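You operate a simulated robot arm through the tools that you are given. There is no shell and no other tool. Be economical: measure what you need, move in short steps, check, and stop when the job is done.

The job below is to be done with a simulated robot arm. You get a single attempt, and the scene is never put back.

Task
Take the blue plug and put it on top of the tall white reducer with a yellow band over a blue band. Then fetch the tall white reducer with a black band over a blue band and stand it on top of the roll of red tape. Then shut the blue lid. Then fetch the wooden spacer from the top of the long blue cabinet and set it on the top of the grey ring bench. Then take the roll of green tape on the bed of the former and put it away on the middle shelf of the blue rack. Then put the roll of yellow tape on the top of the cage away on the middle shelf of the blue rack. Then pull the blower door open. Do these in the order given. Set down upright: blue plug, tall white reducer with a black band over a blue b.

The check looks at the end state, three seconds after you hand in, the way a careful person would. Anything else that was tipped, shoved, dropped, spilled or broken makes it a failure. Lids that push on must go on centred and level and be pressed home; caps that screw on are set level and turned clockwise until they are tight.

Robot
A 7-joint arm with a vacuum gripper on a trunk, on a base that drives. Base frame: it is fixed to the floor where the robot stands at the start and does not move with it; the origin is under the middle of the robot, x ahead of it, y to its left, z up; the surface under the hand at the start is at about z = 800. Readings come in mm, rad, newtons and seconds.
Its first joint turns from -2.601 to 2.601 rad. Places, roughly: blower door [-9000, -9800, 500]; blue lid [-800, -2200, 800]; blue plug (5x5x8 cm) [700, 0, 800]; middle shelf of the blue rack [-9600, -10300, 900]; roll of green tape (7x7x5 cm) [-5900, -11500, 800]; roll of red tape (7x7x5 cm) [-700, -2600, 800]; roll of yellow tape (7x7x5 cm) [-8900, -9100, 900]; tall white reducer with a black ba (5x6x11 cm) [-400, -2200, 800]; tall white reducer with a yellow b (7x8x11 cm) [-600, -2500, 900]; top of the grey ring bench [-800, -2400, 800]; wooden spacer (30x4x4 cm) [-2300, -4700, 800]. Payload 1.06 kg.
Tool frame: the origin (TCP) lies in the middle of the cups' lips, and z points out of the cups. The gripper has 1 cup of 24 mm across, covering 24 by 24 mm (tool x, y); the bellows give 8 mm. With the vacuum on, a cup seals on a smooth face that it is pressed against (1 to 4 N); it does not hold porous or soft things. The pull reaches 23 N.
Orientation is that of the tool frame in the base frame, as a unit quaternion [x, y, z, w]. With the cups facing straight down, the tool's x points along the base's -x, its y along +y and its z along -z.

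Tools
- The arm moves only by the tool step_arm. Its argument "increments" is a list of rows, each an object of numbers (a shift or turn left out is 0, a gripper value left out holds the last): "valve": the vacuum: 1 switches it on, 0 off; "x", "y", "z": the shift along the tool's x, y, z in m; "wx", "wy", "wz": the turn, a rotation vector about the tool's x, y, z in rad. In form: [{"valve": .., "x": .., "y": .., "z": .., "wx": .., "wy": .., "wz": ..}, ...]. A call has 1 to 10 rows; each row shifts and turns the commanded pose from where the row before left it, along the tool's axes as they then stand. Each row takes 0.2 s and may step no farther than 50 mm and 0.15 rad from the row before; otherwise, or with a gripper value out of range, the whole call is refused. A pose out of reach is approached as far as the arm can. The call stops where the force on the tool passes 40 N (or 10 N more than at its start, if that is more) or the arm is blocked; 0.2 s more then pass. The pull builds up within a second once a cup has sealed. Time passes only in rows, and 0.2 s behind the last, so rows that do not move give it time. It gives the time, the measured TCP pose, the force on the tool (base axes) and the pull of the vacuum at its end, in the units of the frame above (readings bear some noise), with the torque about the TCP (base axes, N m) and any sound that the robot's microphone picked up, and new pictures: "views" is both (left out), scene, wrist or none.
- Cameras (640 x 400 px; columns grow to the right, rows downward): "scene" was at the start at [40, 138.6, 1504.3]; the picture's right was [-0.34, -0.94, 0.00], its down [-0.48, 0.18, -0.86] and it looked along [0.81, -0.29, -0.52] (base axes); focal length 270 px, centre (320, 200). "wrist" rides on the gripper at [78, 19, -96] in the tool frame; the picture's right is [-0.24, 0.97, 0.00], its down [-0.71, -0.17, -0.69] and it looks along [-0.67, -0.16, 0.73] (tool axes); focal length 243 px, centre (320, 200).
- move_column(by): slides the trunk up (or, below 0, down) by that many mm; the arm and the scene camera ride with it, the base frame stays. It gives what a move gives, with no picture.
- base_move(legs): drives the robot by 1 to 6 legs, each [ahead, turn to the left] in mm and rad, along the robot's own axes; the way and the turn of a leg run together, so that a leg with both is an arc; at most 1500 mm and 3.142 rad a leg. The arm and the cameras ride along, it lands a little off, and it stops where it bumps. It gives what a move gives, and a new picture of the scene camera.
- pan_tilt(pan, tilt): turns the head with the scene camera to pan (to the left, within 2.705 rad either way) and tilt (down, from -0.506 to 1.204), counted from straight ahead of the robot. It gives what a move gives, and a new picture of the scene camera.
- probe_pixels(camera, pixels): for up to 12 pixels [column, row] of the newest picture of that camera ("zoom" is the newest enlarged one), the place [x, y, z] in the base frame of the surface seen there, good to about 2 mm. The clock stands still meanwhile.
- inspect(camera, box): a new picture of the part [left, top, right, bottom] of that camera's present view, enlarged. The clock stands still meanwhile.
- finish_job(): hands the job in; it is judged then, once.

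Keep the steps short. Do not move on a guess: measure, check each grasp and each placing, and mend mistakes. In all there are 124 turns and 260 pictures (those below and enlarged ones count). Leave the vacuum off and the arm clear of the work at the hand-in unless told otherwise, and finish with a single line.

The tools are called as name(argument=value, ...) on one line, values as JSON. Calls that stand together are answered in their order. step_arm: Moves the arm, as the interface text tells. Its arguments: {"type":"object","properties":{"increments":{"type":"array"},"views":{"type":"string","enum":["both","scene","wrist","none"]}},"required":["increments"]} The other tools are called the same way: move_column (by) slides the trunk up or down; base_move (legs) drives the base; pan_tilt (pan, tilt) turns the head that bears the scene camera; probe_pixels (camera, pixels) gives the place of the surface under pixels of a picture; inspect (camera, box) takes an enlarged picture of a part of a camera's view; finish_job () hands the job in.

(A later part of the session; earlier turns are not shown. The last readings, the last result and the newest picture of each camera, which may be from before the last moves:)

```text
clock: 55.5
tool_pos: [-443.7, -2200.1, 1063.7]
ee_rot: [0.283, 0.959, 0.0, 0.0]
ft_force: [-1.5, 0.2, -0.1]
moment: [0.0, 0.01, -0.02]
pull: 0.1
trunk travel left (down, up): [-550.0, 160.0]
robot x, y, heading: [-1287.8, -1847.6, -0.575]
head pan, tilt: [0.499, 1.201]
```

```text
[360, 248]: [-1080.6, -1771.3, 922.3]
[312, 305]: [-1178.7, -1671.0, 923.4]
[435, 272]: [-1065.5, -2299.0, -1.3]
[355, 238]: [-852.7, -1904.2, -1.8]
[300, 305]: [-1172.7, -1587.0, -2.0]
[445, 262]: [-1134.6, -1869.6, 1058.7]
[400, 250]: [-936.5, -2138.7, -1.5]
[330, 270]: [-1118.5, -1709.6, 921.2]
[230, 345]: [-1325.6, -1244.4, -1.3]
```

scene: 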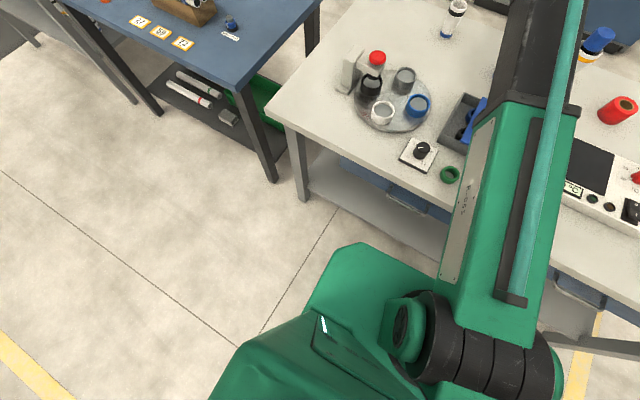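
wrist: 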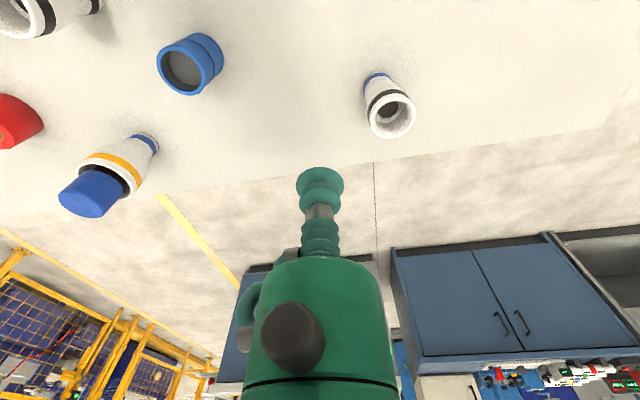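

I'd rather not creep blind toward the table. Retract the arm, then back out, shift ~175 mm along the table and come in square again.

step_arm(increments=[{"x": 0.05}, {"x": 0.05}, {"x": 0.05}, {"x": 0.05}, {"x": 0.03, "y": -0.04}, {"y": -0.04}, {"y": -0.04}], views="none")

base_move(legs=[[-450, 0], [0, 1.52], [179, 0], [0, -1.571], [446, 0]])

pan_tilt(pan=-0.15, tilt=0.7)

```text
clock: 57.1
tool_pos: [-700.7, -2176.5, 1064.1]
ee_rot: [0.283, 0.959, 0.0, -0.001]
ft_force: [-0.3, -0.1, -0.1]
moment: [0.03, -0.01, 0.02]
pull: 0.0
trunk travel left (down, up): [-550.0, 160.0]
robot x, y, heading: [-1294.6, -1844.5, -0.573]
head pan, tilt: [0.499, 1.201]
```

```text
clock: 70.8
tool_pos: [-660.2, -2101.7, 1063.6]
ee_rot: [0.322, 0.947, 0.001, 0.0]
ft_force: [0.0, -0.4, 0.6]
moment: [0.0, 0.01, 0.01]
pull: 0.1
trunk travel left (down, up): [-550.0, 160.0]
robot x, y, heading: [-1220.2, -1727.4, -0.654]
head pan, tilt: [0.499, 1.201]
```

scene: 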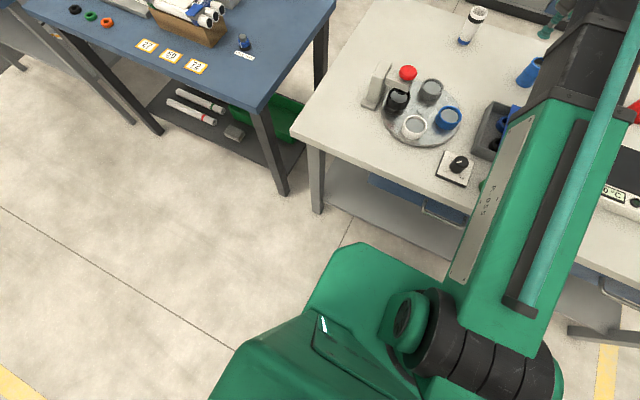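

```text
clock: 71.8
tool_pos: [-660.8, -2101.5, 1063.9]
ee_rot: [0.322, 0.947, 0.0, 0.0]
ft_force: [0.2, -0.5, -0.2]
moment: [0.0, -0.03, 0.01]
pull: 0.1
trunk travel left (down, up): [-550.0, 160.0]
robot x, y, heading: [-1223.7, -1726.5, -0.655]
head pan, tilt: [-0.15, 0.7]
```

scene: 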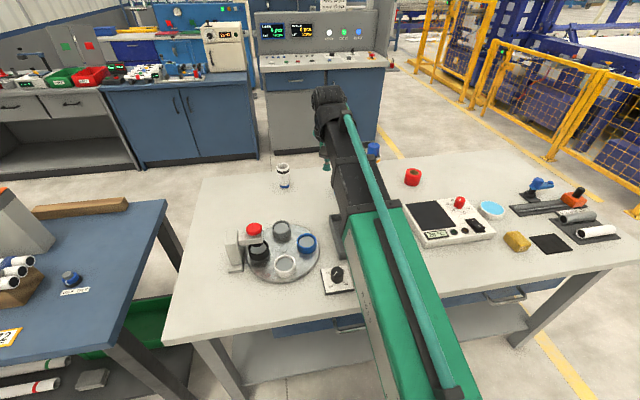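

Nudge 20 mm ahead for margin (still farther back than before), then move the tool toward the reducer.

base_move(legs=[[20, 0]])

```text
clock: 72.6
tool_pos: [-643.7, -2113.9, 1064.1]
ee_rot: [0.322, 0.947, 0.001, 0.0]
ft_force: [0.1, -0.8, 0.0]
moment: [0.0, 0.0, -0.03]
pull: 0.1
trunk travel left (down, up): [-550.0, 160.0]
robot x, y, heading: [-1207.7, -1736.4, -0.655]
head pan, tilt: [-0.15, 0.7]
```

scene: 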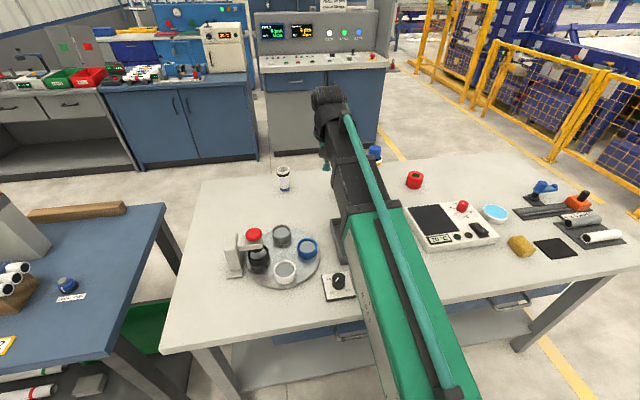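

step_arm(increments=[{"x": -0.0431, "y": 0.02125}, {"x": -0.0431, "y": 0.02125}, {"x": -0.0431, "y": 0.02125}, {"x": -0.0431, "y": 0.02125}, {"x": -0.0431, "y": 0.02125}, {"x": -0.0431, "y": 0.02125}, {}, {}], views="wrist")

inspect(camera="wrist", box=[272, 40, 368, 100])

```text
clock: 74.4
tool_pos: [-364.3, -2168.7, 1061.9]
ee_rot: [0.323, 0.947, 0.0, 0.001]
ft_force: [-0.7, -0.4, 0.5]
moment: [0.03, 0.02, -0.02]
pull: 0.0
trunk travel left (down, up): [-550.0, 160.0]
robot x, y, heading: [-1205.8, -1738.1, -0.654]
head pan, tilt: [-0.15, 0.7]
```

wrist: 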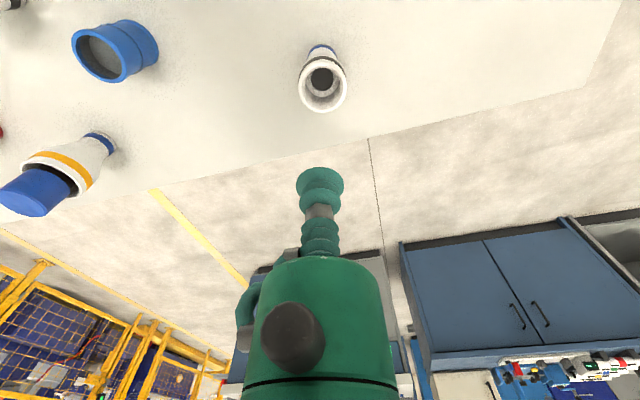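

```text
6.67 times, centred on (320, 70) of wrist
```

zoom: 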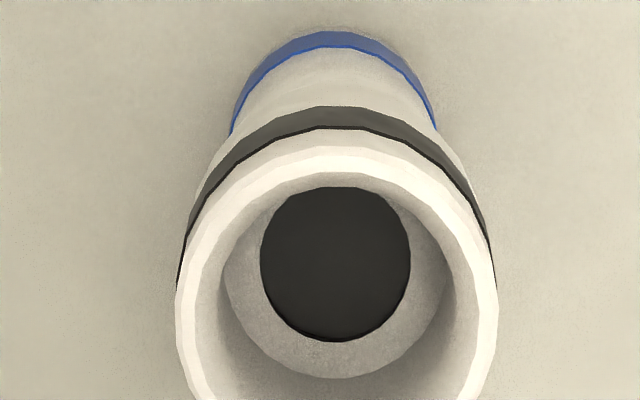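

probe_pixels(camera="zoom", pixels=[[336, 195], [336, 335], [268, 262], [403, 262], [336, 262], [180, 320], [492, 320], [250, 330], [425, 330], [336, 370], [290, 207], [385, 320]])

```text
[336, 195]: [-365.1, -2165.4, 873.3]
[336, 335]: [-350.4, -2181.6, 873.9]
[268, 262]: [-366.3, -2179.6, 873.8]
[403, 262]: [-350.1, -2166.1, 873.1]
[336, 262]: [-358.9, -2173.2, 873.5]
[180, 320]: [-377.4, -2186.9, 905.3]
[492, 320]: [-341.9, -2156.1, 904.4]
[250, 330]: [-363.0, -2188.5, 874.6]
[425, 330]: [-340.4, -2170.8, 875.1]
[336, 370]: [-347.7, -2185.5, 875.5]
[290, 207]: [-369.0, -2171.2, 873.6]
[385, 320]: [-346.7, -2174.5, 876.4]
```

Disc centre ≈ (-358.5,-2173), z 873.5. Descend 100 mm and read the tool pose again before fine centring.

step_arm(increments=[{"x": -0.003, "z": 0.04}, {"z": 0.04}, {"z": 0.03}, {}, {}, {}], views="none")

step_arm(increments=[{}], views="wrist")

```text
clock: 75.8
tool_pos: [-357.8, -2171.1, 952.3]
ee_rot: [0.321, 0.947, -0.001, 0.0]
ft_force: [0.6, 0.1, 0.2]
moment: [0.0, 0.0, 0.02]
pull: 0.1
trunk travel left (down, up): [-550.0, 160.0]
robot x, y, heading: [-1203.3, -1737.3, -0.652]
head pan, tilt: [-0.15, 0.7]
```

```text
clock: 76.2
tool_pos: [-357.9, -2170.0, 951.6]
ee_rot: [0.322, 0.947, 0.001, 0.0]
ft_force: [-0.9, 0.0, 0.7]
moment: [-0.03, 0.0, -0.01]
pull: 0.1
trunk travel left (down, up): [-550.0, 160.0]
robot x, y, heading: [-1206.5, -1735.0, -0.656]
head pan, tilt: [-0.15, 0.7]
```

wrist: 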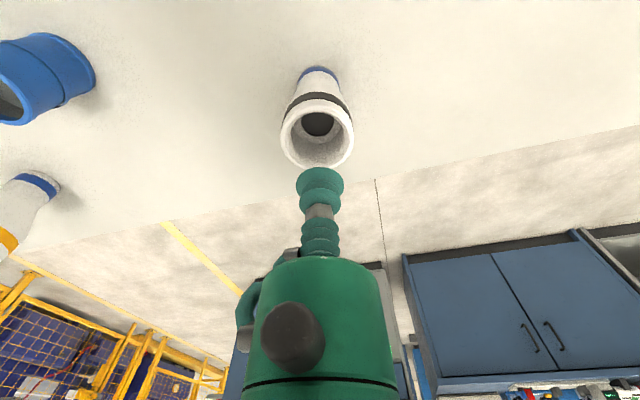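

inspect(camera="wrist", box=[270, 90, 366, 150])

probe_pixels(camera="wrist", pixels=[[318, 124], [304, 124], [332, 124], [318, 113], [318, 134]])

```text
6.67 times, centred on (318, 120) of wrist
```

zoom: 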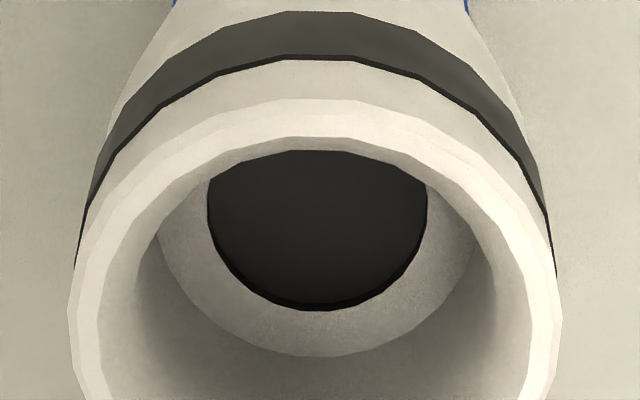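

```text
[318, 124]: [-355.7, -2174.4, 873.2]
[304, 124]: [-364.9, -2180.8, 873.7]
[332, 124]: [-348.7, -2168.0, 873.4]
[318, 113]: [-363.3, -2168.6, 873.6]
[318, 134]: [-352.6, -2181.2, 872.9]
```

Shift ~2 mm, descend into the mouth with vacuum on, then press gently.

step_arm(increments=[{"x": -0.001, "y": -0.002, "z": 0.035}, {"valve": 1, "z": 0.033}, {}, {"z": 0.005}, {"z": 0.003}, {"z": 0.002}, {}, {}], views="wrist")

```text
clock: 78.0
tool_pos: [-359.5, -2173.0, 876.1]
ee_rot: [0.321, 0.947, -0.001, 0.0]
ft_force: [-0.3, -0.7, -1.0]
moment: [0.01, 0.01, -0.01]
pull: 23.0
trunk travel left (down, up): [-550.0, 160.0]
robot x, y, heading: [-1207.3, -1740.8, -0.657]
head pan, tilt: [-0.15, 0.7]
```

wrist: 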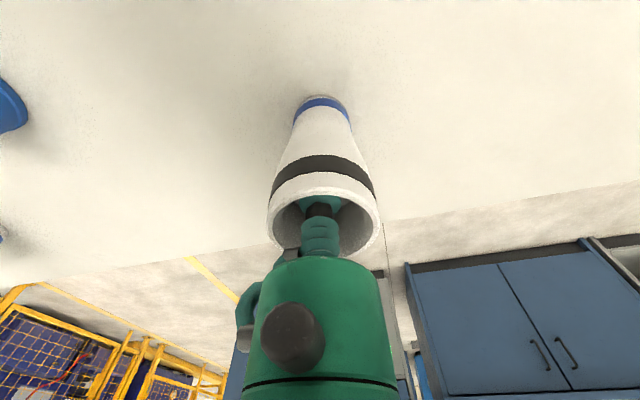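

Sealed. Lift 200 mm.

step_arm(increments=[{"z": -0.005}, {"z": -0.015}, {"z": -0.04}, {"z": -0.045}, {"z": -0.045}, {"z": -0.05}, {}], views="wrist")

```text
clock: 79.6
tool_pos: [-357.3, -2174.3, 1074.6]
ee_rot: [0.322, 0.947, 0.0, 0.0]
ft_force: [-0.5, 0.6, -0.3]
moment: [0.0, -0.01, 0.01]
pull: 22.8
trunk travel left (down, up): [-550.0, 160.0]
robot x, y, heading: [-1205.7, -1737.5, -0.655]
head pan, tilt: [-0.15, 0.7]
```

wrist: 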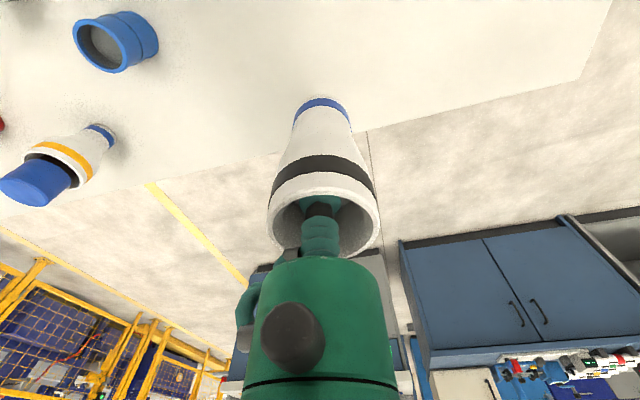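

Carry it across to the red tape (centre ≈ (-725,-2573), top z≈848).

step_arm(increments=[{"x": 0.02, "y": -0.045}, {"x": 0.02, "y": -0.045}, {"x": 0.02, "y": -0.045}, {"y": -0.045}, {"y": -0.045}, {"y": -0.045}, {"y": -0.045}, {"y": -0.045}, {"y": -0.045}, {"y": -0.045}], views="none")

step_arm(increments=[{"y": -0.045}, {"y": -0.03}, {}], views="both")

```text
clock: 81.8
tool_pos: [-681.7, -2490.5, 1072.2]
ee_rot: [0.321, 0.947, -0.001, 0.0]
ft_force: [0.2, 0.0, -1.2]
moment: [-0.01, -0.01, 0.02]
pull: 23.2
trunk travel left (down, up): [-550.0, 160.0]
robot x, y, heading: [-1206.6, -1736.0, -0.655]
head pan, tilt: [-0.15, 0.7]
```

```text
clock: 82.6
tool_pos: [-727.9, -2553.1, 1072.2]
ee_rot: [0.321, 0.947, 0.0, 0.0]
ft_force: [-0.7, -1.2, -1.3]
moment: [0.03, 0.01, 0.01]
pull: 22.7
trunk travel left (down, up): [-550.0, 160.0]
robot x, y, heading: [-1203.8, -1737.3, -0.652]
head pan, tilt: [-0.15, 0.7]
```

scene: 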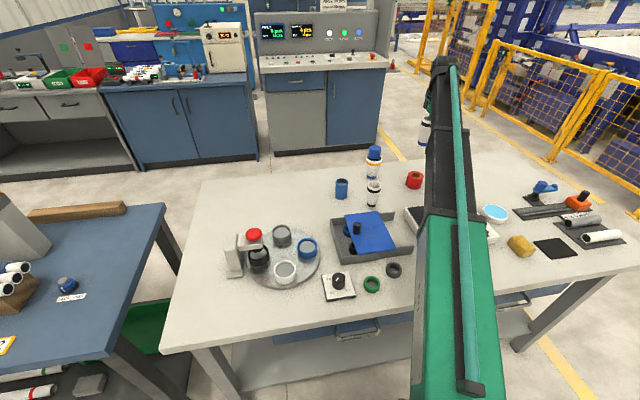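
wrist: 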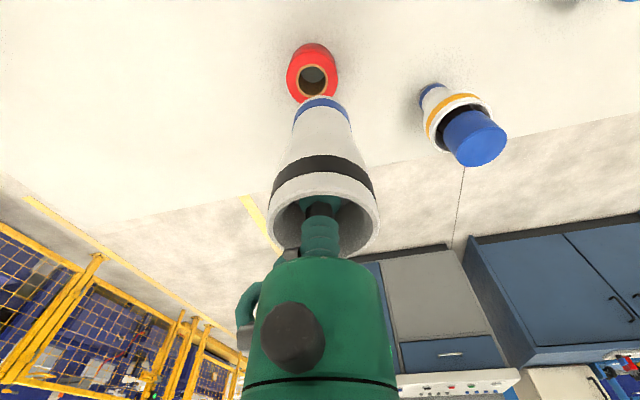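

inspect(camera="wrist", box=[264, 35, 360, 95])

inspect(camera="scene", box=[391, 160, 439, 190])

probe_pixels(camera="zoom", pixels=[[220, 190], [400, 210], [310, 140], [310, 240], [320, 190]])

probe_pixels(camera="wrist", pixels=[[313, 62], [313, 96], [289, 76], [337, 74], [299, 79], [327, 78]])

```text
6.67 times, centred on (312, 65) of wrist
```

zoom: 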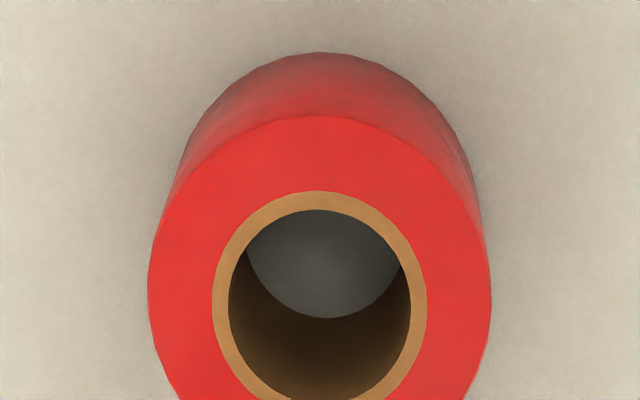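

```text
13.33 times, centred on (415, 175) of scene
```

zoom: 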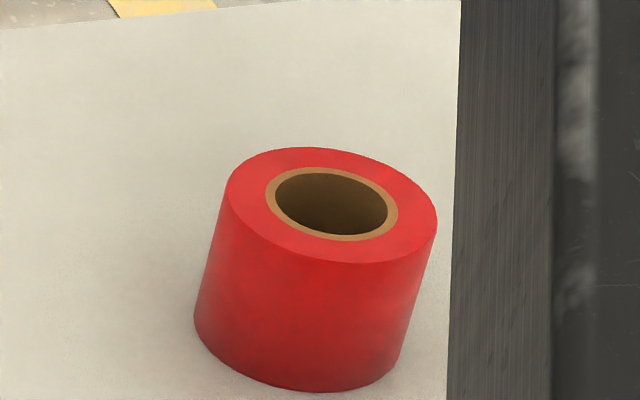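

```text
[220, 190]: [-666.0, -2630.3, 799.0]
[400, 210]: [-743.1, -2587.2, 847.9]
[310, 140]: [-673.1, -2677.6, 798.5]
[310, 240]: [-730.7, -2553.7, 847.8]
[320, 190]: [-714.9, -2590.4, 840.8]
```

```text
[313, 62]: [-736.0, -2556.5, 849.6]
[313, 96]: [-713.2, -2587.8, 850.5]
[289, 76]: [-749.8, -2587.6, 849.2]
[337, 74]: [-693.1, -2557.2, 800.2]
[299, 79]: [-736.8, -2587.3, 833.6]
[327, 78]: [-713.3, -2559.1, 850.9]
```

step_arm(increments=[{"x": -0.0153, "y": -0.0146}, {"z": 0.04}, {"z": 0.04}, {"z": 0.03}, {}, {}], views="wrist")

step_arm(increments=[{}], views="none")

step_arm(increments=[{}], views="scene")

```text
clock: 84.0
tool_pos: [-723.7, -2575.0, 965.8]
ee_rot: [0.322, 0.947, 0.0, 0.001]
ft_force: [-0.2, 0.6, -1.8]
moment: [0.0, 0.03, 0.01]
pull: 22.8
trunk travel left (down, up): [-550.0, 160.0]
robot x, y, heading: [-1207.1, -1737.2, -0.651]
head pan, tilt: [-0.15, 0.7]
```

wrist: 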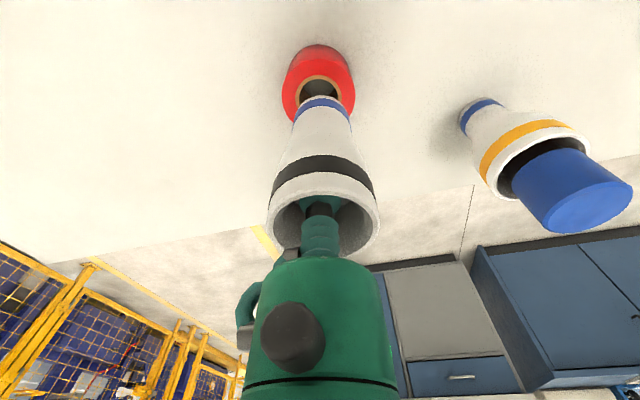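

```text
clock: 84.4
tool_pos: [-724.7, -2573.0, 964.4]
ee_rot: [0.322, 0.947, 0.0, 0.0]
ft_force: [0.7, 0.2, -0.5]
moment: [-0.01, -0.03, -0.04]
pull: 22.8
trunk travel left (down, up): [-550.0, 160.0]
robot x, y, heading: [-1205.8, -1738.2, -0.658]
head pan, tilt: [-0.15, 0.7]
```

```text
clock: 84.8
tool_pos: [-723.5, -2573.9, 965.6]
ee_rot: [0.321, 0.947, -0.001, 0.0]
ft_force: [0.1, 1.1, -0.7]
moment: [0.01, 0.04, 0.0]
pull: 22.9
trunk travel left (down, up): [-550.0, 160.0]
robot x, y, heading: [-1208.4, -1738.3, -0.654]
head pan, tilt: [-0.15, 0.7]
```

scene: 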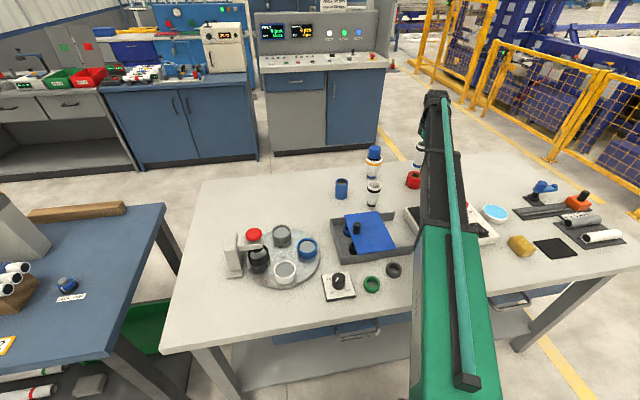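

Aligned within ~1 mm. Lower to contact.

step_arm(increments=[{"z": 0.025}, {"z": 0.008}, {"z": 0.004}, {"z": 0.003}, {}], views="wrist")

```text
clock: 86.0
tool_pos: [-722.6, -2574.7, 925.8]
ee_rot: [0.321, 0.947, 0.0, 0.0]
ft_force: [-0.4, 0.1, -1.0]
moment: [-0.02, -0.02, 0.0]
pull: 23.0
trunk travel left (down, up): [-550.0, 160.0]
robot x, y, heading: [-1205.3, -1737.7, -0.655]
head pan, tilt: [-0.15, 0.7]
```

wrist: 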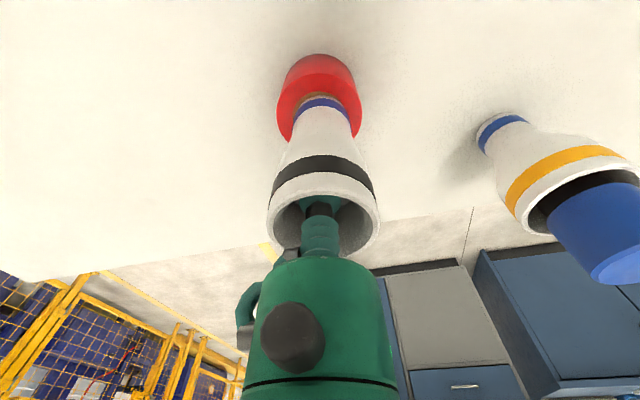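

inspect(camera="wrist", box=[260, 40, 380, 150])

step_arm(increments=[{"z": 0.002}, {}], views="none")

```text
3.64 times, centred on (320, 95) of wrist
```

zoom: 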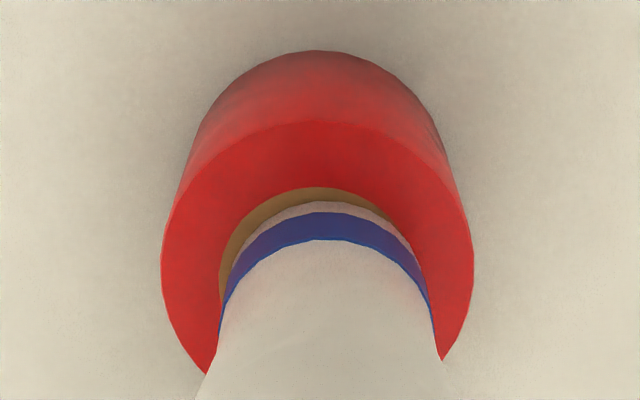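

```text
clock: 86.6
tool_pos: [-724.9, -2573.7, 926.0]
ee_rot: [0.322, 0.947, 0.0, 0.0]
ft_force: [1.7, -0.9, 8.2]
moment: [-0.04, 0.02, -0.01]
pull: 23.1
trunk travel left (down, up): [-550.0, 160.0]
robot x, y, heading: [-1205.4, -1736.9, -0.649]
head pan, tilt: [-0.15, 0.7]
```

Contact (8 N). It sits ~2 mm to tool +y; lift slightly, correct, and set down again.

step_arm(increments=[{"z": -0.006}, {"y": -0.0018}, {"z": 0.004}, {"z": 0.002}, {}], views="wrist")

inspect(camera="wrist", box=[260, 40, 380, 150])

```text
clock: 87.8
tool_pos: [-725.9, -2574.5, 924.6]
ee_rot: [0.321, 0.947, -0.001, -0.001]
ft_force: [1.1, 0.3, 3.7]
moment: [0.03, 0.0, 0.02]
pull: 22.5
trunk travel left (down, up): [-550.0, 160.0]
robot x, y, heading: [-1202.5, -1739.0, -0.655]
head pan, tilt: [-0.15, 0.7]
```

wrist: 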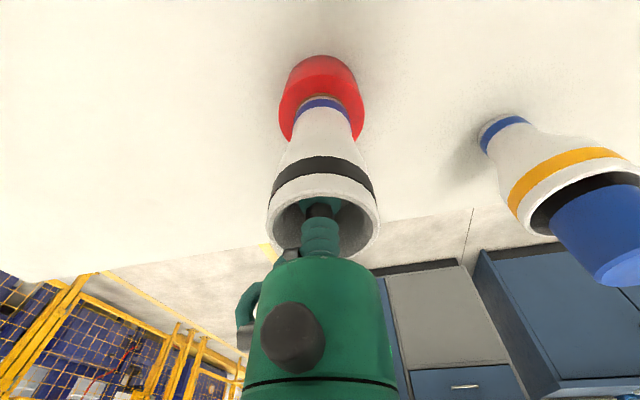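

```text
3.64 times, centred on (320, 95) of wrist
```

zoom: 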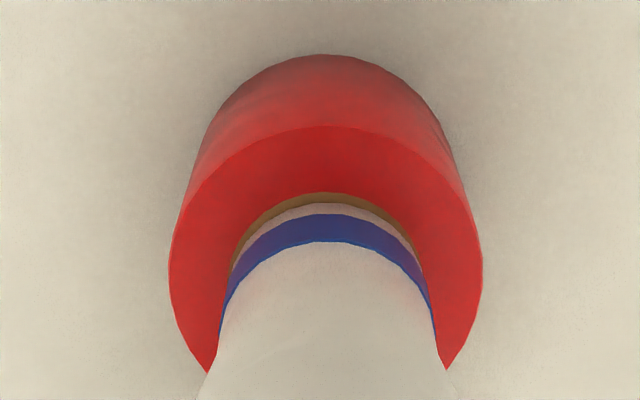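

Well centred. Release and rise straight up.

step_arm(increments=[{"valve": 0}, {}, {}, {}, {"z": -0.003}, {"z": -0.01}, {"z": -0.03}, {"z": -0.05}, {"z": -0.05}, {}], views="both")

```text
clock: 90.0
tool_pos: [-724.7, -2573.2, 1067.1]
ee_rot: [0.322, 0.947, 0.0, 0.0]
ft_force: [0.0, -0.7, -0.7]
moment: [0.0, 0.01, 0.01]
pull: 0.1
trunk travel left (down, up): [-550.0, 160.0]
robot x, y, heading: [-1204.8, -1736.4, -0.65]
head pan, tilt: [-0.15, 0.7]
```

scene: 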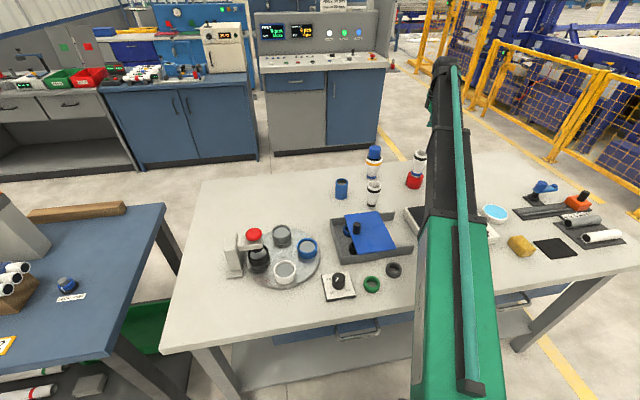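
wrist: 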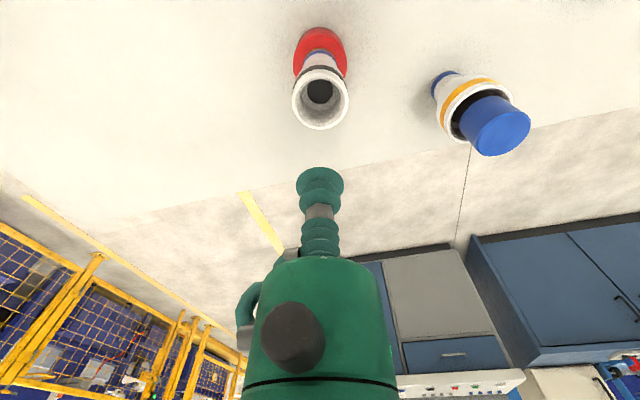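

Both placings stand. Now inspect the blue lid and its box.

inspect(camera="scene", box=[316, 195, 428, 275])

probe_pixels(camera="zoom", pixels=[[161, 110], [368, 99], [460, 217], [228, 257], [98, 146], [132, 365], [525, 275], [545, 300], [230, 190], [340, 180], [430, 180], [150, 260]])

```text
5.00 times, centred on (372, 235) of scene
```

zoom: 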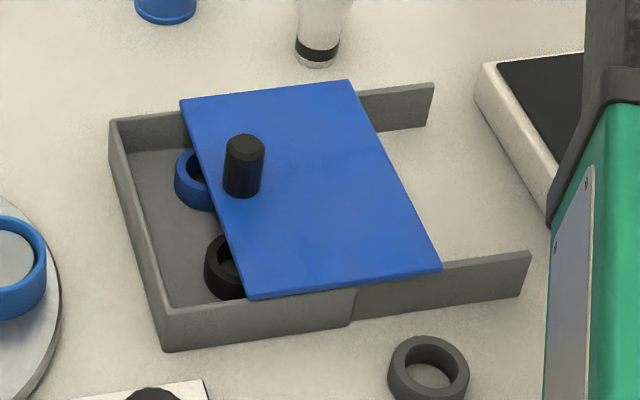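

```text
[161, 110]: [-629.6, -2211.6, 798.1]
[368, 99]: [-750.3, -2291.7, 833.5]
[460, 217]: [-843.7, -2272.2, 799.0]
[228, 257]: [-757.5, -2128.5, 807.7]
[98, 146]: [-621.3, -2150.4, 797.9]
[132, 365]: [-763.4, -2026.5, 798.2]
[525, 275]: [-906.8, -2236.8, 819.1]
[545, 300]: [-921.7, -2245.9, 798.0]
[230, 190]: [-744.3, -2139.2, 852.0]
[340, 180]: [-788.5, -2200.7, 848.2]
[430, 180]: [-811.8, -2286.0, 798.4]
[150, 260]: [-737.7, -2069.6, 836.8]
```

probe_pixels(camera="zoom", pixels=[[185, 103], [350, 83], [438, 267], [250, 296], [114, 126], [168, 318], [430, 86], [526, 255], [140, 220], [245, 143], [216, 200], [350, 295]])

```text
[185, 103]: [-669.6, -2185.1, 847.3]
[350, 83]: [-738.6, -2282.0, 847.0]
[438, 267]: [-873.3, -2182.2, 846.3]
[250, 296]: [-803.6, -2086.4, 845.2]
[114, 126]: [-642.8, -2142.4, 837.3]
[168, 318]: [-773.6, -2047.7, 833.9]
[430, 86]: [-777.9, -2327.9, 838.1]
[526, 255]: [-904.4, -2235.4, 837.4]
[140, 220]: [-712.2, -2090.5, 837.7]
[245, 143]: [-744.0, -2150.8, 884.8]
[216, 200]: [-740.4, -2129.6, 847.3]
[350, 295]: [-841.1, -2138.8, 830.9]
```

The lid slides on rails; it must travel ~50 mm along (0.582, 0.813) toward the box's closed end. I'll hold the lid by suction beyond the knob and slide it. Move over (-786,-2204).

step_arm(increments=[{"x": 0.0342, "y": 0.0319}, {"x": 0.0342, "y": 0.0319}, {"x": 0.0342, "y": 0.0319}, {"x": 0.0342, "y": 0.0319}, {"x": 0.0342, "y": 0.0319}, {"x": 0.0342, "y": 0.0319}, {"x": 0.0342, "y": 0.0319}, {"x": 0.0342, "y": 0.0319}, {}], views="none")

step_arm(increments=[{"z": 0.05}, {"z": 0.05}, {"z": 0.05}, {"z": 0.025}, {}], views="both")

```text
clock: 92.0
tool_pos: [-786.8, -2207.8, 1065.3]
ee_rot: [0.322, 0.947, 0.0, 0.0]
ft_force: [-0.3, 0.1, 0.7]
moment: [0.02, 0.0, 0.01]
pull: 0.1
trunk travel left (down, up): [-550.0, 160.0]
robot x, y, heading: [-1204.4, -1736.2, -0.649]
head pan, tilt: [-0.15, 0.7]
```

```text
clock: 93.2
tool_pos: [-785.7, -2203.4, 893.5]
ee_rot: [0.321, 0.947, 0.0, 0.0]
ft_force: [-0.3, 0.5, -0.2]
moment: [-0.01, -0.05, -0.04]
pull: 0.1
trunk travel left (down, up): [-550.0, 160.0]
robot x, y, heading: [-1206.2, -1735.5, -0.655]
head pan, tilt: [-0.15, 0.7]
```

scene: 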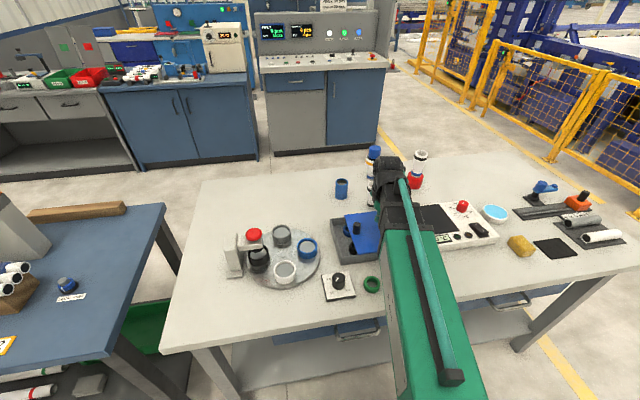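
wrist: 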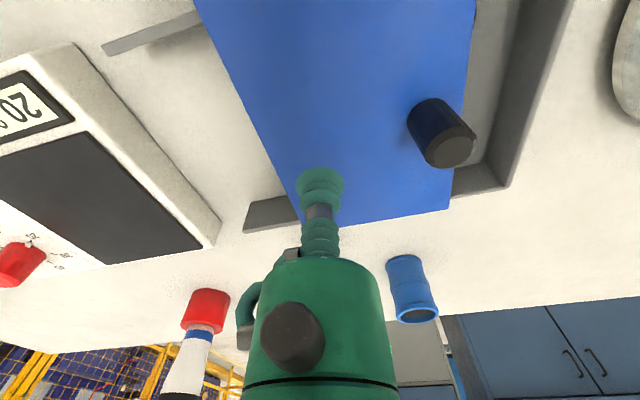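

step_arm(increments=[{"valve": 1, "z": 0.035}, {"z": 0.007}, {"z": 0.003}, {"z": 0.002}, {}, {}, {}], views="none")

```text
clock: 94.8
tool_pos: [-786.5, -2207.1, 843.9]
ee_rot: [0.321, 0.947, 0.0, 0.0]
ft_force: [-0.7, 2.7, 9.7]
moment: [-0.02, -0.02, -0.01]
pull: 22.5
trunk travel left (down, up): [-550.0, 160.0]
robot x, y, heading: [-1204.9, -1738.9, -0.656]
head pan, tilt: [-0.15, 0.7]
```

Sealed. Relieve pressure slightly and slide along tool +y, 40 mm first.

step_arm(increments=[{"z": -0.002}, {"y": 0.01, "x": 0.0003}, {"y": 0.01, "x": 0.0003}, {"y": 0.01, "x": 0.0003}, {"y": 0.01, "x": 0.0003}, {}], views="wrist")

```text
clock: 96.2
tool_pos: [-762.8, -2175.6, 848.7]
ee_rot: [0.322, 0.947, 0.0, 0.0]
ft_force: [-1.4, 1.2, -10.1]
moment: [-0.04, -0.01, 0.12]
pull: 22.4
trunk travel left (down, up): [-550.0, 160.0]
robot x, y, heading: [-1205.1, -1736.8, -0.652]
head pan, tilt: [-0.15, 0.7]
```

wrist: 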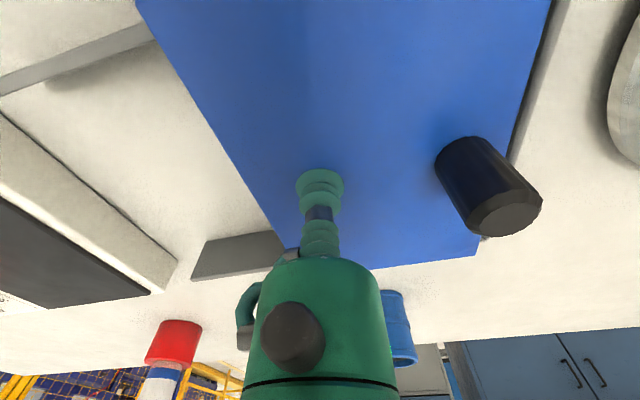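

Sliding well; a narrow gap remains. Continue in small steps until it stops.

step_arm(increments=[{"z": 0.002}, {"y": 0.004}, {"y": 0.004}, {"y": 0.003}, {}], views="wrist")

```text
clock: 97.4
tool_pos: [-755.9, -2165.5, 845.7]
ee_rot: [0.322, 0.947, 0.0, 0.0]
ft_force: [4.8, -0.7, 12.0]
moment: [0.01, 0.05, -0.05]
pull: 22.8
trunk travel left (down, up): [-550.0, 160.0]
robot x, y, heading: [-1204.1, -1735.6, -0.655]
head pan, tilt: [-0.15, 0.7]
```

wrist: 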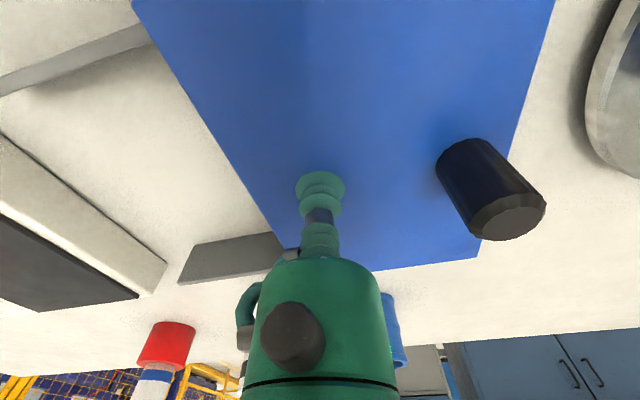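

step_arm(increments=[{"z": -0.002}, {"y": 0.003}, {"y": 0.003}, {}], views="wrist")

inspect(camera="scene", box=[316, 195, 428, 275])

```text
clock: 98.4
tool_pos: [-752.2, -2163.0, 847.9]
ee_rot: [0.321, 0.947, -0.001, 0.0]
ft_force: [-7.6, -8.7, 3.6]
moment: [0.07, -0.03, 0.05]
pull: 23.3
trunk travel left (down, up): [-550.0, 160.0]
robot x, y, heading: [-1207.6, -1737.1, -0.656]
head pan, tilt: [-0.15, 0.7]
```

wrist: 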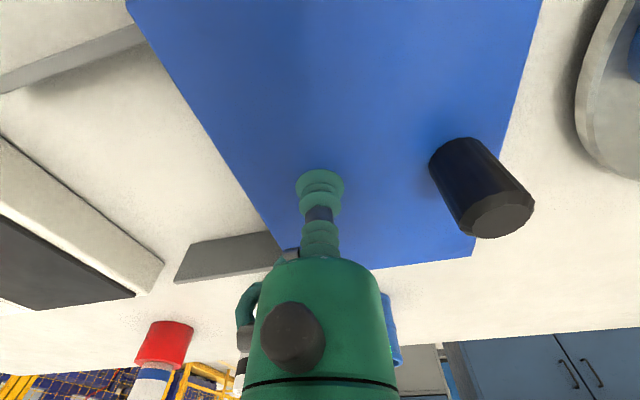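

```text
5.00 times, centred on (372, 235) of scene
```

zoom: 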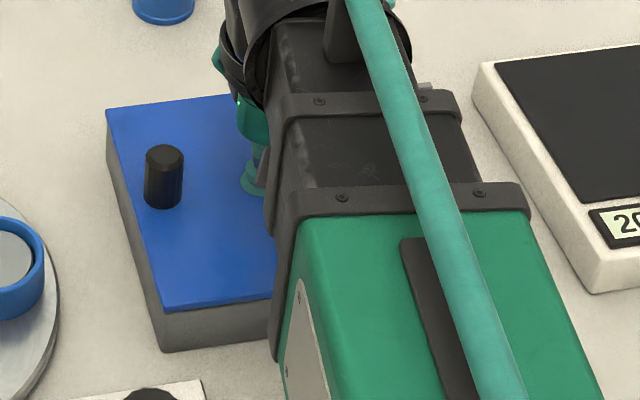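

The lid hit its end stop (≈11.5 N against the slide) and covers the box flush. Release and rise, then check.

step_arm(increments=[{"valve": 0}, {}, {}, {}, {"z": -0.01}, {"z": -0.04}, {"z": -0.05}, {"z": -0.05}, {"z": -0.05}, {"y": -0.05}], views="wrist")

inspect(camera="scene", box=[316, 135, 444, 275])

```text
clock: 100.6
tool_pos: [-782.9, -2201.5, 1045.5]
ee_rot: [0.322, 0.947, -0.001, 0.0]
ft_force: [0.5, 0.6, -1.2]
moment: [-0.01, 0.02, -0.05]
pull: 0.1
trunk travel left (down, up): [-550.0, 160.0]
robot x, y, heading: [-1204.2, -1737.0, -0.656]
head pan, tilt: [-0.15, 0.7]
```

wrist: 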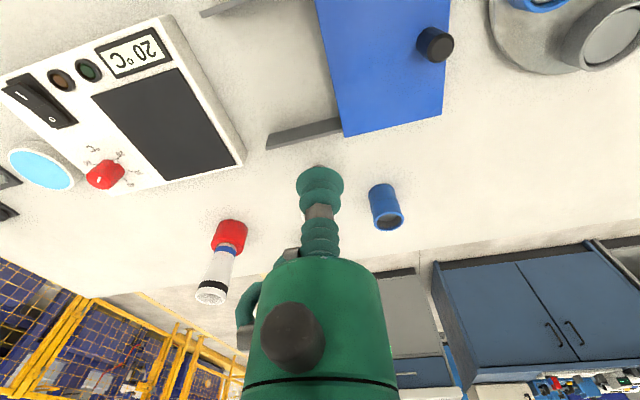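

```text
2.86 times, centred on (380, 205) of scene
```

zoom: 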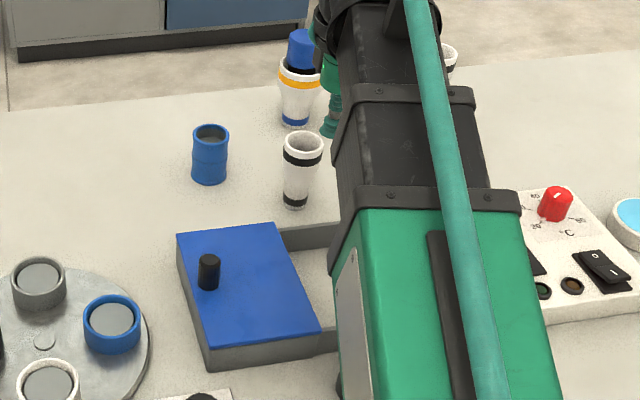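

Lid is shut flush. Next the wooden spacer. Back out and drive along the aisle toward the long blue cabinet.

base_move(legs=[[-500, 0], [0, -1.543], [1500, 0], [600, 0]])

pan_tilt(pan=0.5, tilt=0.4)

```text
clock: 117.3
tool_pos: [-3188.5, -3639.6, 1044.9]
ee_rot: [0.874, 0.486, 0.0, 0.0]
ft_force: [1.1, -0.1, 0.4]
moment: [-0.01, 0.03, -0.02]
pull: 0.1
trunk travel left (down, up): [-550.0, 160.0]
robot x, y, heading: [-2767.3, -3169.8, -2.129]
head pan, tilt: [-0.15, 0.7]
```

scene: 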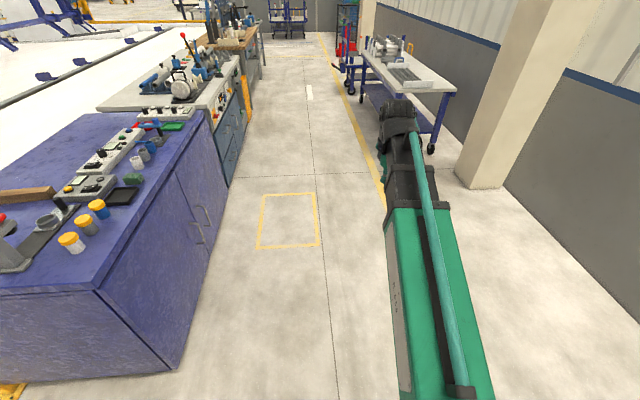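

```text
clock: 118.4
tool_pos: [-3187.4, -3641.6, 1045.0]
ee_rot: [0.874, 0.487, 0.0, -0.001]
ft_force: [-0.2, -0.3, 0.2]
moment: [0.03, -0.01, 0.0]
pull: 0.1
trunk travel left (down, up): [-550.0, 160.0]
robot x, y, heading: [-2763.6, -3171.9, -2.12]
head pan, tilt: [0.499, 0.4]
```

scene: 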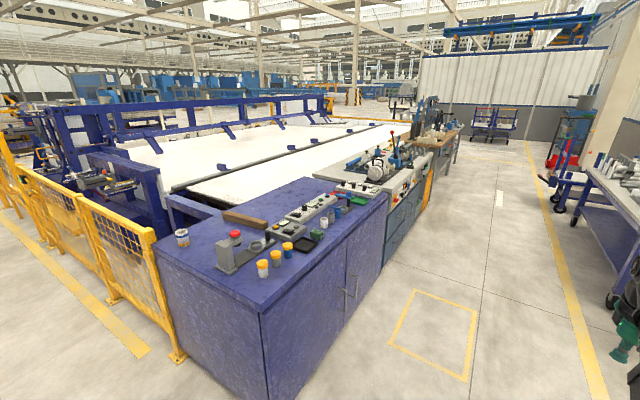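

inspect(camera="scene", box=[190, 180, 390, 305])

probe_pixels(camera="scene", pixels=[[225, 213], [265, 221], [245, 216], [262, 310], [385, 190], [262, 398], [155, 245], [345, 290], [420, 290], [390, 345], [475, 312], [233, 235]])

```text
3.20 times, centred on (290, 242) of scene
```

zoom: 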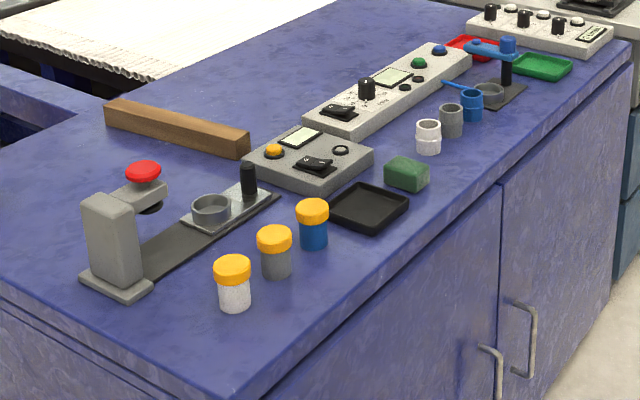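

```text
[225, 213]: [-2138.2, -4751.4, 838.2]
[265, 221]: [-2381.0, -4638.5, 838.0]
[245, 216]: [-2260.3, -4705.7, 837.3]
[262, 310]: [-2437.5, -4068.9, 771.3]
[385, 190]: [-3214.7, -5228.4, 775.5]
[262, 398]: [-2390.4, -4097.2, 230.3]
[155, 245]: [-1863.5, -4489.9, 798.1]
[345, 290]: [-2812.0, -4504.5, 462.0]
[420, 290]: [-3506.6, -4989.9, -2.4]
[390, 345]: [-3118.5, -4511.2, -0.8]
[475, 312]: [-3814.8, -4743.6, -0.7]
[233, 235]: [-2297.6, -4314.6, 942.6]
```

Spacer top centre ≈ (-2262,-4697,838). Drive to a spot in front of it, facing the cabinet.

base_move(legs=[[0, -0.09], [987, 0], [0, 1.623]])

pan_tilt(pan=0.1, tilt=0.5)

```text
clock: 128.0
tool_pos: [-2919.3, -4402.9, 1044.3]
ee_rot: [0.292, 0.956, 0.0, 0.001]
ft_force: [0.6, -0.4, 0.4]
moment: [0.0, 0.02, -0.01]
pull: 0.1
trunk travel left (down, up): [-550.0, 160.0]
robot x, y, heading: [-3374.4, -3963.8, -0.591]
head pan, tilt: [0.499, 0.4]
```

scene: 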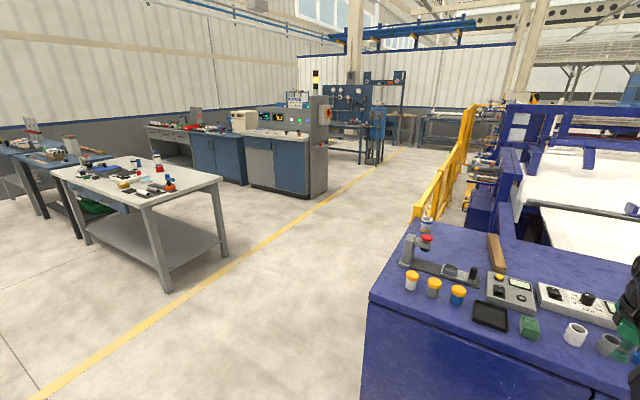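

```text
clock: 128.9
tool_pos: [-2919.6, -4403.6, 1045.6]
ee_rot: [0.291, 0.957, 0.0, 0.0]
ft_force: [0.3, 0.8, 0.6]
moment: [-0.03, 0.0, -0.02]
pull: 0.0
trunk travel left (down, up): [-550.0, 160.0]
robot x, y, heading: [-3369.1, -3968.4, -0.59]
head pan, tilt: [0.099, 0.499]
```

scene: 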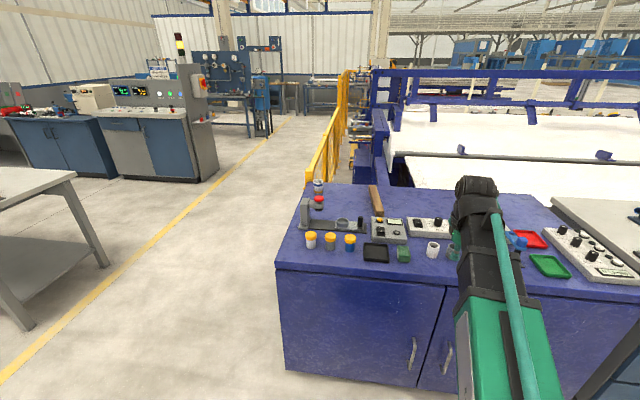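

base_move(legs=[[430, 0]])

inspect(camera="scene", box=[260, 150, 460, 275])

```text
clock: 131.5
tool_pos: [-2558.9, -4637.7, 1045.5]
ee_rot: [0.287, 0.958, 0.0, -0.001]
ft_force: [-0.4, 0.2, 0.4]
moment: [-0.01, 0.03, 0.0]
pull: 0.0
trunk travel left (down, up): [-550.0, 160.0]
robot x, y, heading: [-3013.6, -4207.2, -0.581]
head pan, tilt: [0.099, 0.499]
```

scene: 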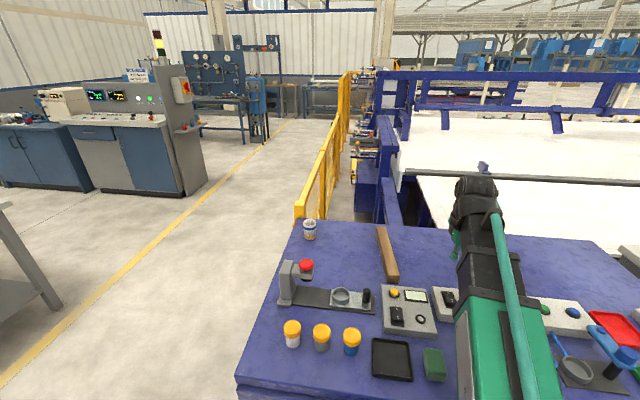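

```text
3.20 times, centred on (360, 212) of scene
```

zoom: 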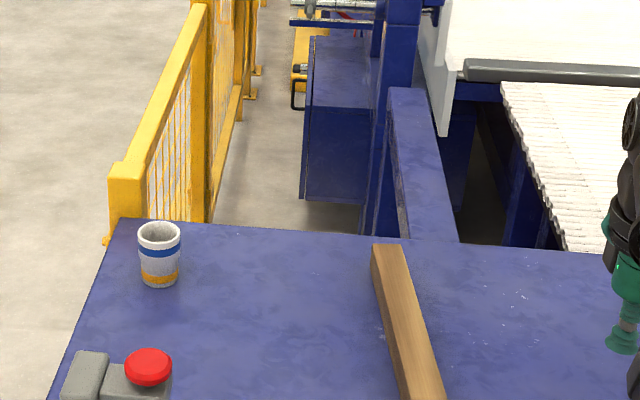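

inspect(camera="scene", box=[340, 215, 440, 290])

```text
5.33 times, centred on (390, 252) of scene
```

zoom: 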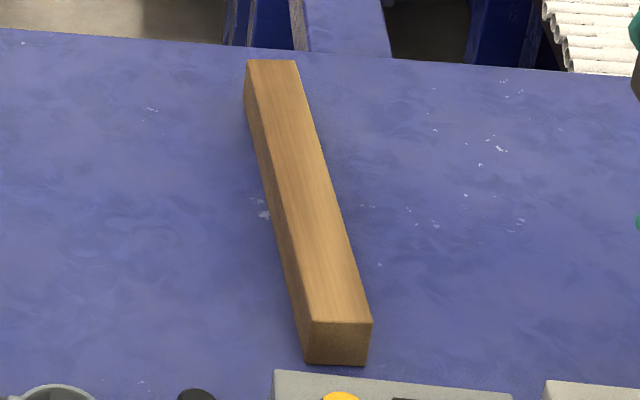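

probe_pixels(camera="zoom", pixels=[[250, 63], [293, 63], [314, 319], [368, 319], [300, 165], [305, 180], [310, 200]])

```text
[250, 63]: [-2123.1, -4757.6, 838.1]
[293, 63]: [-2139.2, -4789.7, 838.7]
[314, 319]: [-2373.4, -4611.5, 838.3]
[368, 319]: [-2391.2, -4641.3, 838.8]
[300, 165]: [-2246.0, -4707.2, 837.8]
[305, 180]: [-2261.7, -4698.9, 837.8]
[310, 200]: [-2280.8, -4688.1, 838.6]
```

Spacer centre (-2256.7,-4700), top z 838. Move over it and descend.

step_arm(increments=[{"x": -0.04094, "y": 0.01631}, {"x": -0.04094, "y": 0.01631}, {"x": -0.04094, "y": 0.01631}, {"x": -0.04094, "y": 0.01631}, {"x": -0.04094, "y": 0.01631}, {"x": -0.04094, "y": 0.01631}, {"x": -0.04094, "y": 0.01631}, {"z": 0.05}, {"z": 0.05}, {}], views="none")

step_arm(increments=[{"z": 0.05}, {}, {}], views="wrist")

```text
clock: 133.7
tool_pos: [-2253.5, -4700.1, 945.7]
ee_rot: [0.288, 0.958, 0.0, 0.0]
ft_force: [0.4, -0.9, 0.7]
moment: [-0.01, 0.03, 0.0]
pull: 0.1
trunk travel left (down, up): [-550.0, 160.0]
robot x, y, heading: [-3011.7, -4207.5, -0.583]
head pan, tilt: [0.099, 0.499]
```

```text
clock: 134.5
tool_pos: [-2254.2, -4700.6, 897.1]
ee_rot: [0.288, 0.958, 0.0, -0.001]
ft_force: [-0.2, 0.4, 1.1]
moment: [0.03, -0.04, -0.01]
pull: 0.2
trunk travel left (down, up): [-550.0, 160.0]
robot x, y, heading: [-3013.1, -4204.5, -0.58]
head pan, tilt: [0.099, 0.499]
```

wrist: 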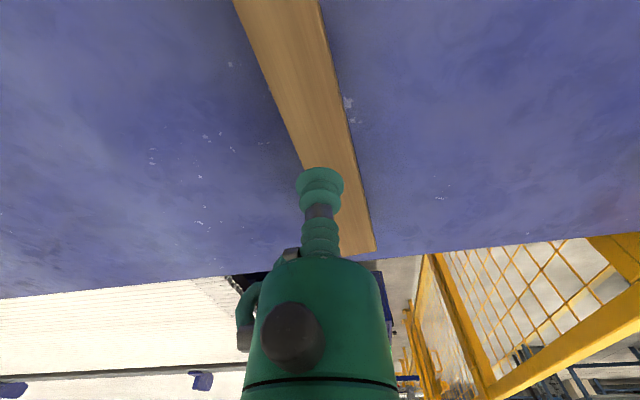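

step_arm(increments=[{"valve": 1, "x": 0.002, "y": -0.001, "z": 0.04}, {"z": 0.014}, {"z": 0.004}, {"z": 0.003}, {}, {}, {}], views="wrist")

```text
clock: 136.1
tool_pos: [-2260.1, -4699.6, 836.2]
ee_rot: [0.289, 0.957, 0.0, 0.001]
ft_force: [-1.1, -6.2, 13.3]
moment: [0.02, 0.0, -0.1]
pull: 22.6
trunk travel left (down, up): [-550.0, 160.0]
robot x, y, heading: [-3018.2, -4204.8, -0.582]
head pan, tilt: [0.099, 0.499]
```

wrist: 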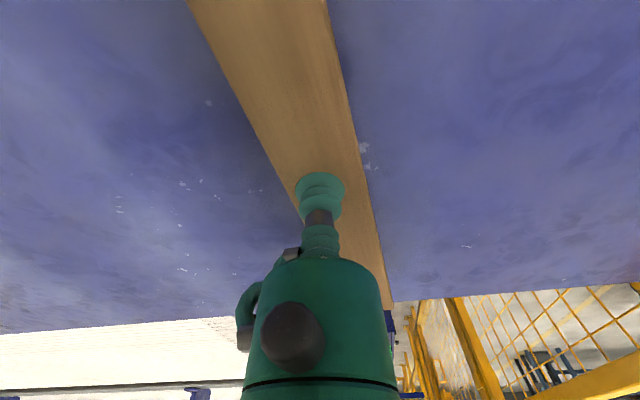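

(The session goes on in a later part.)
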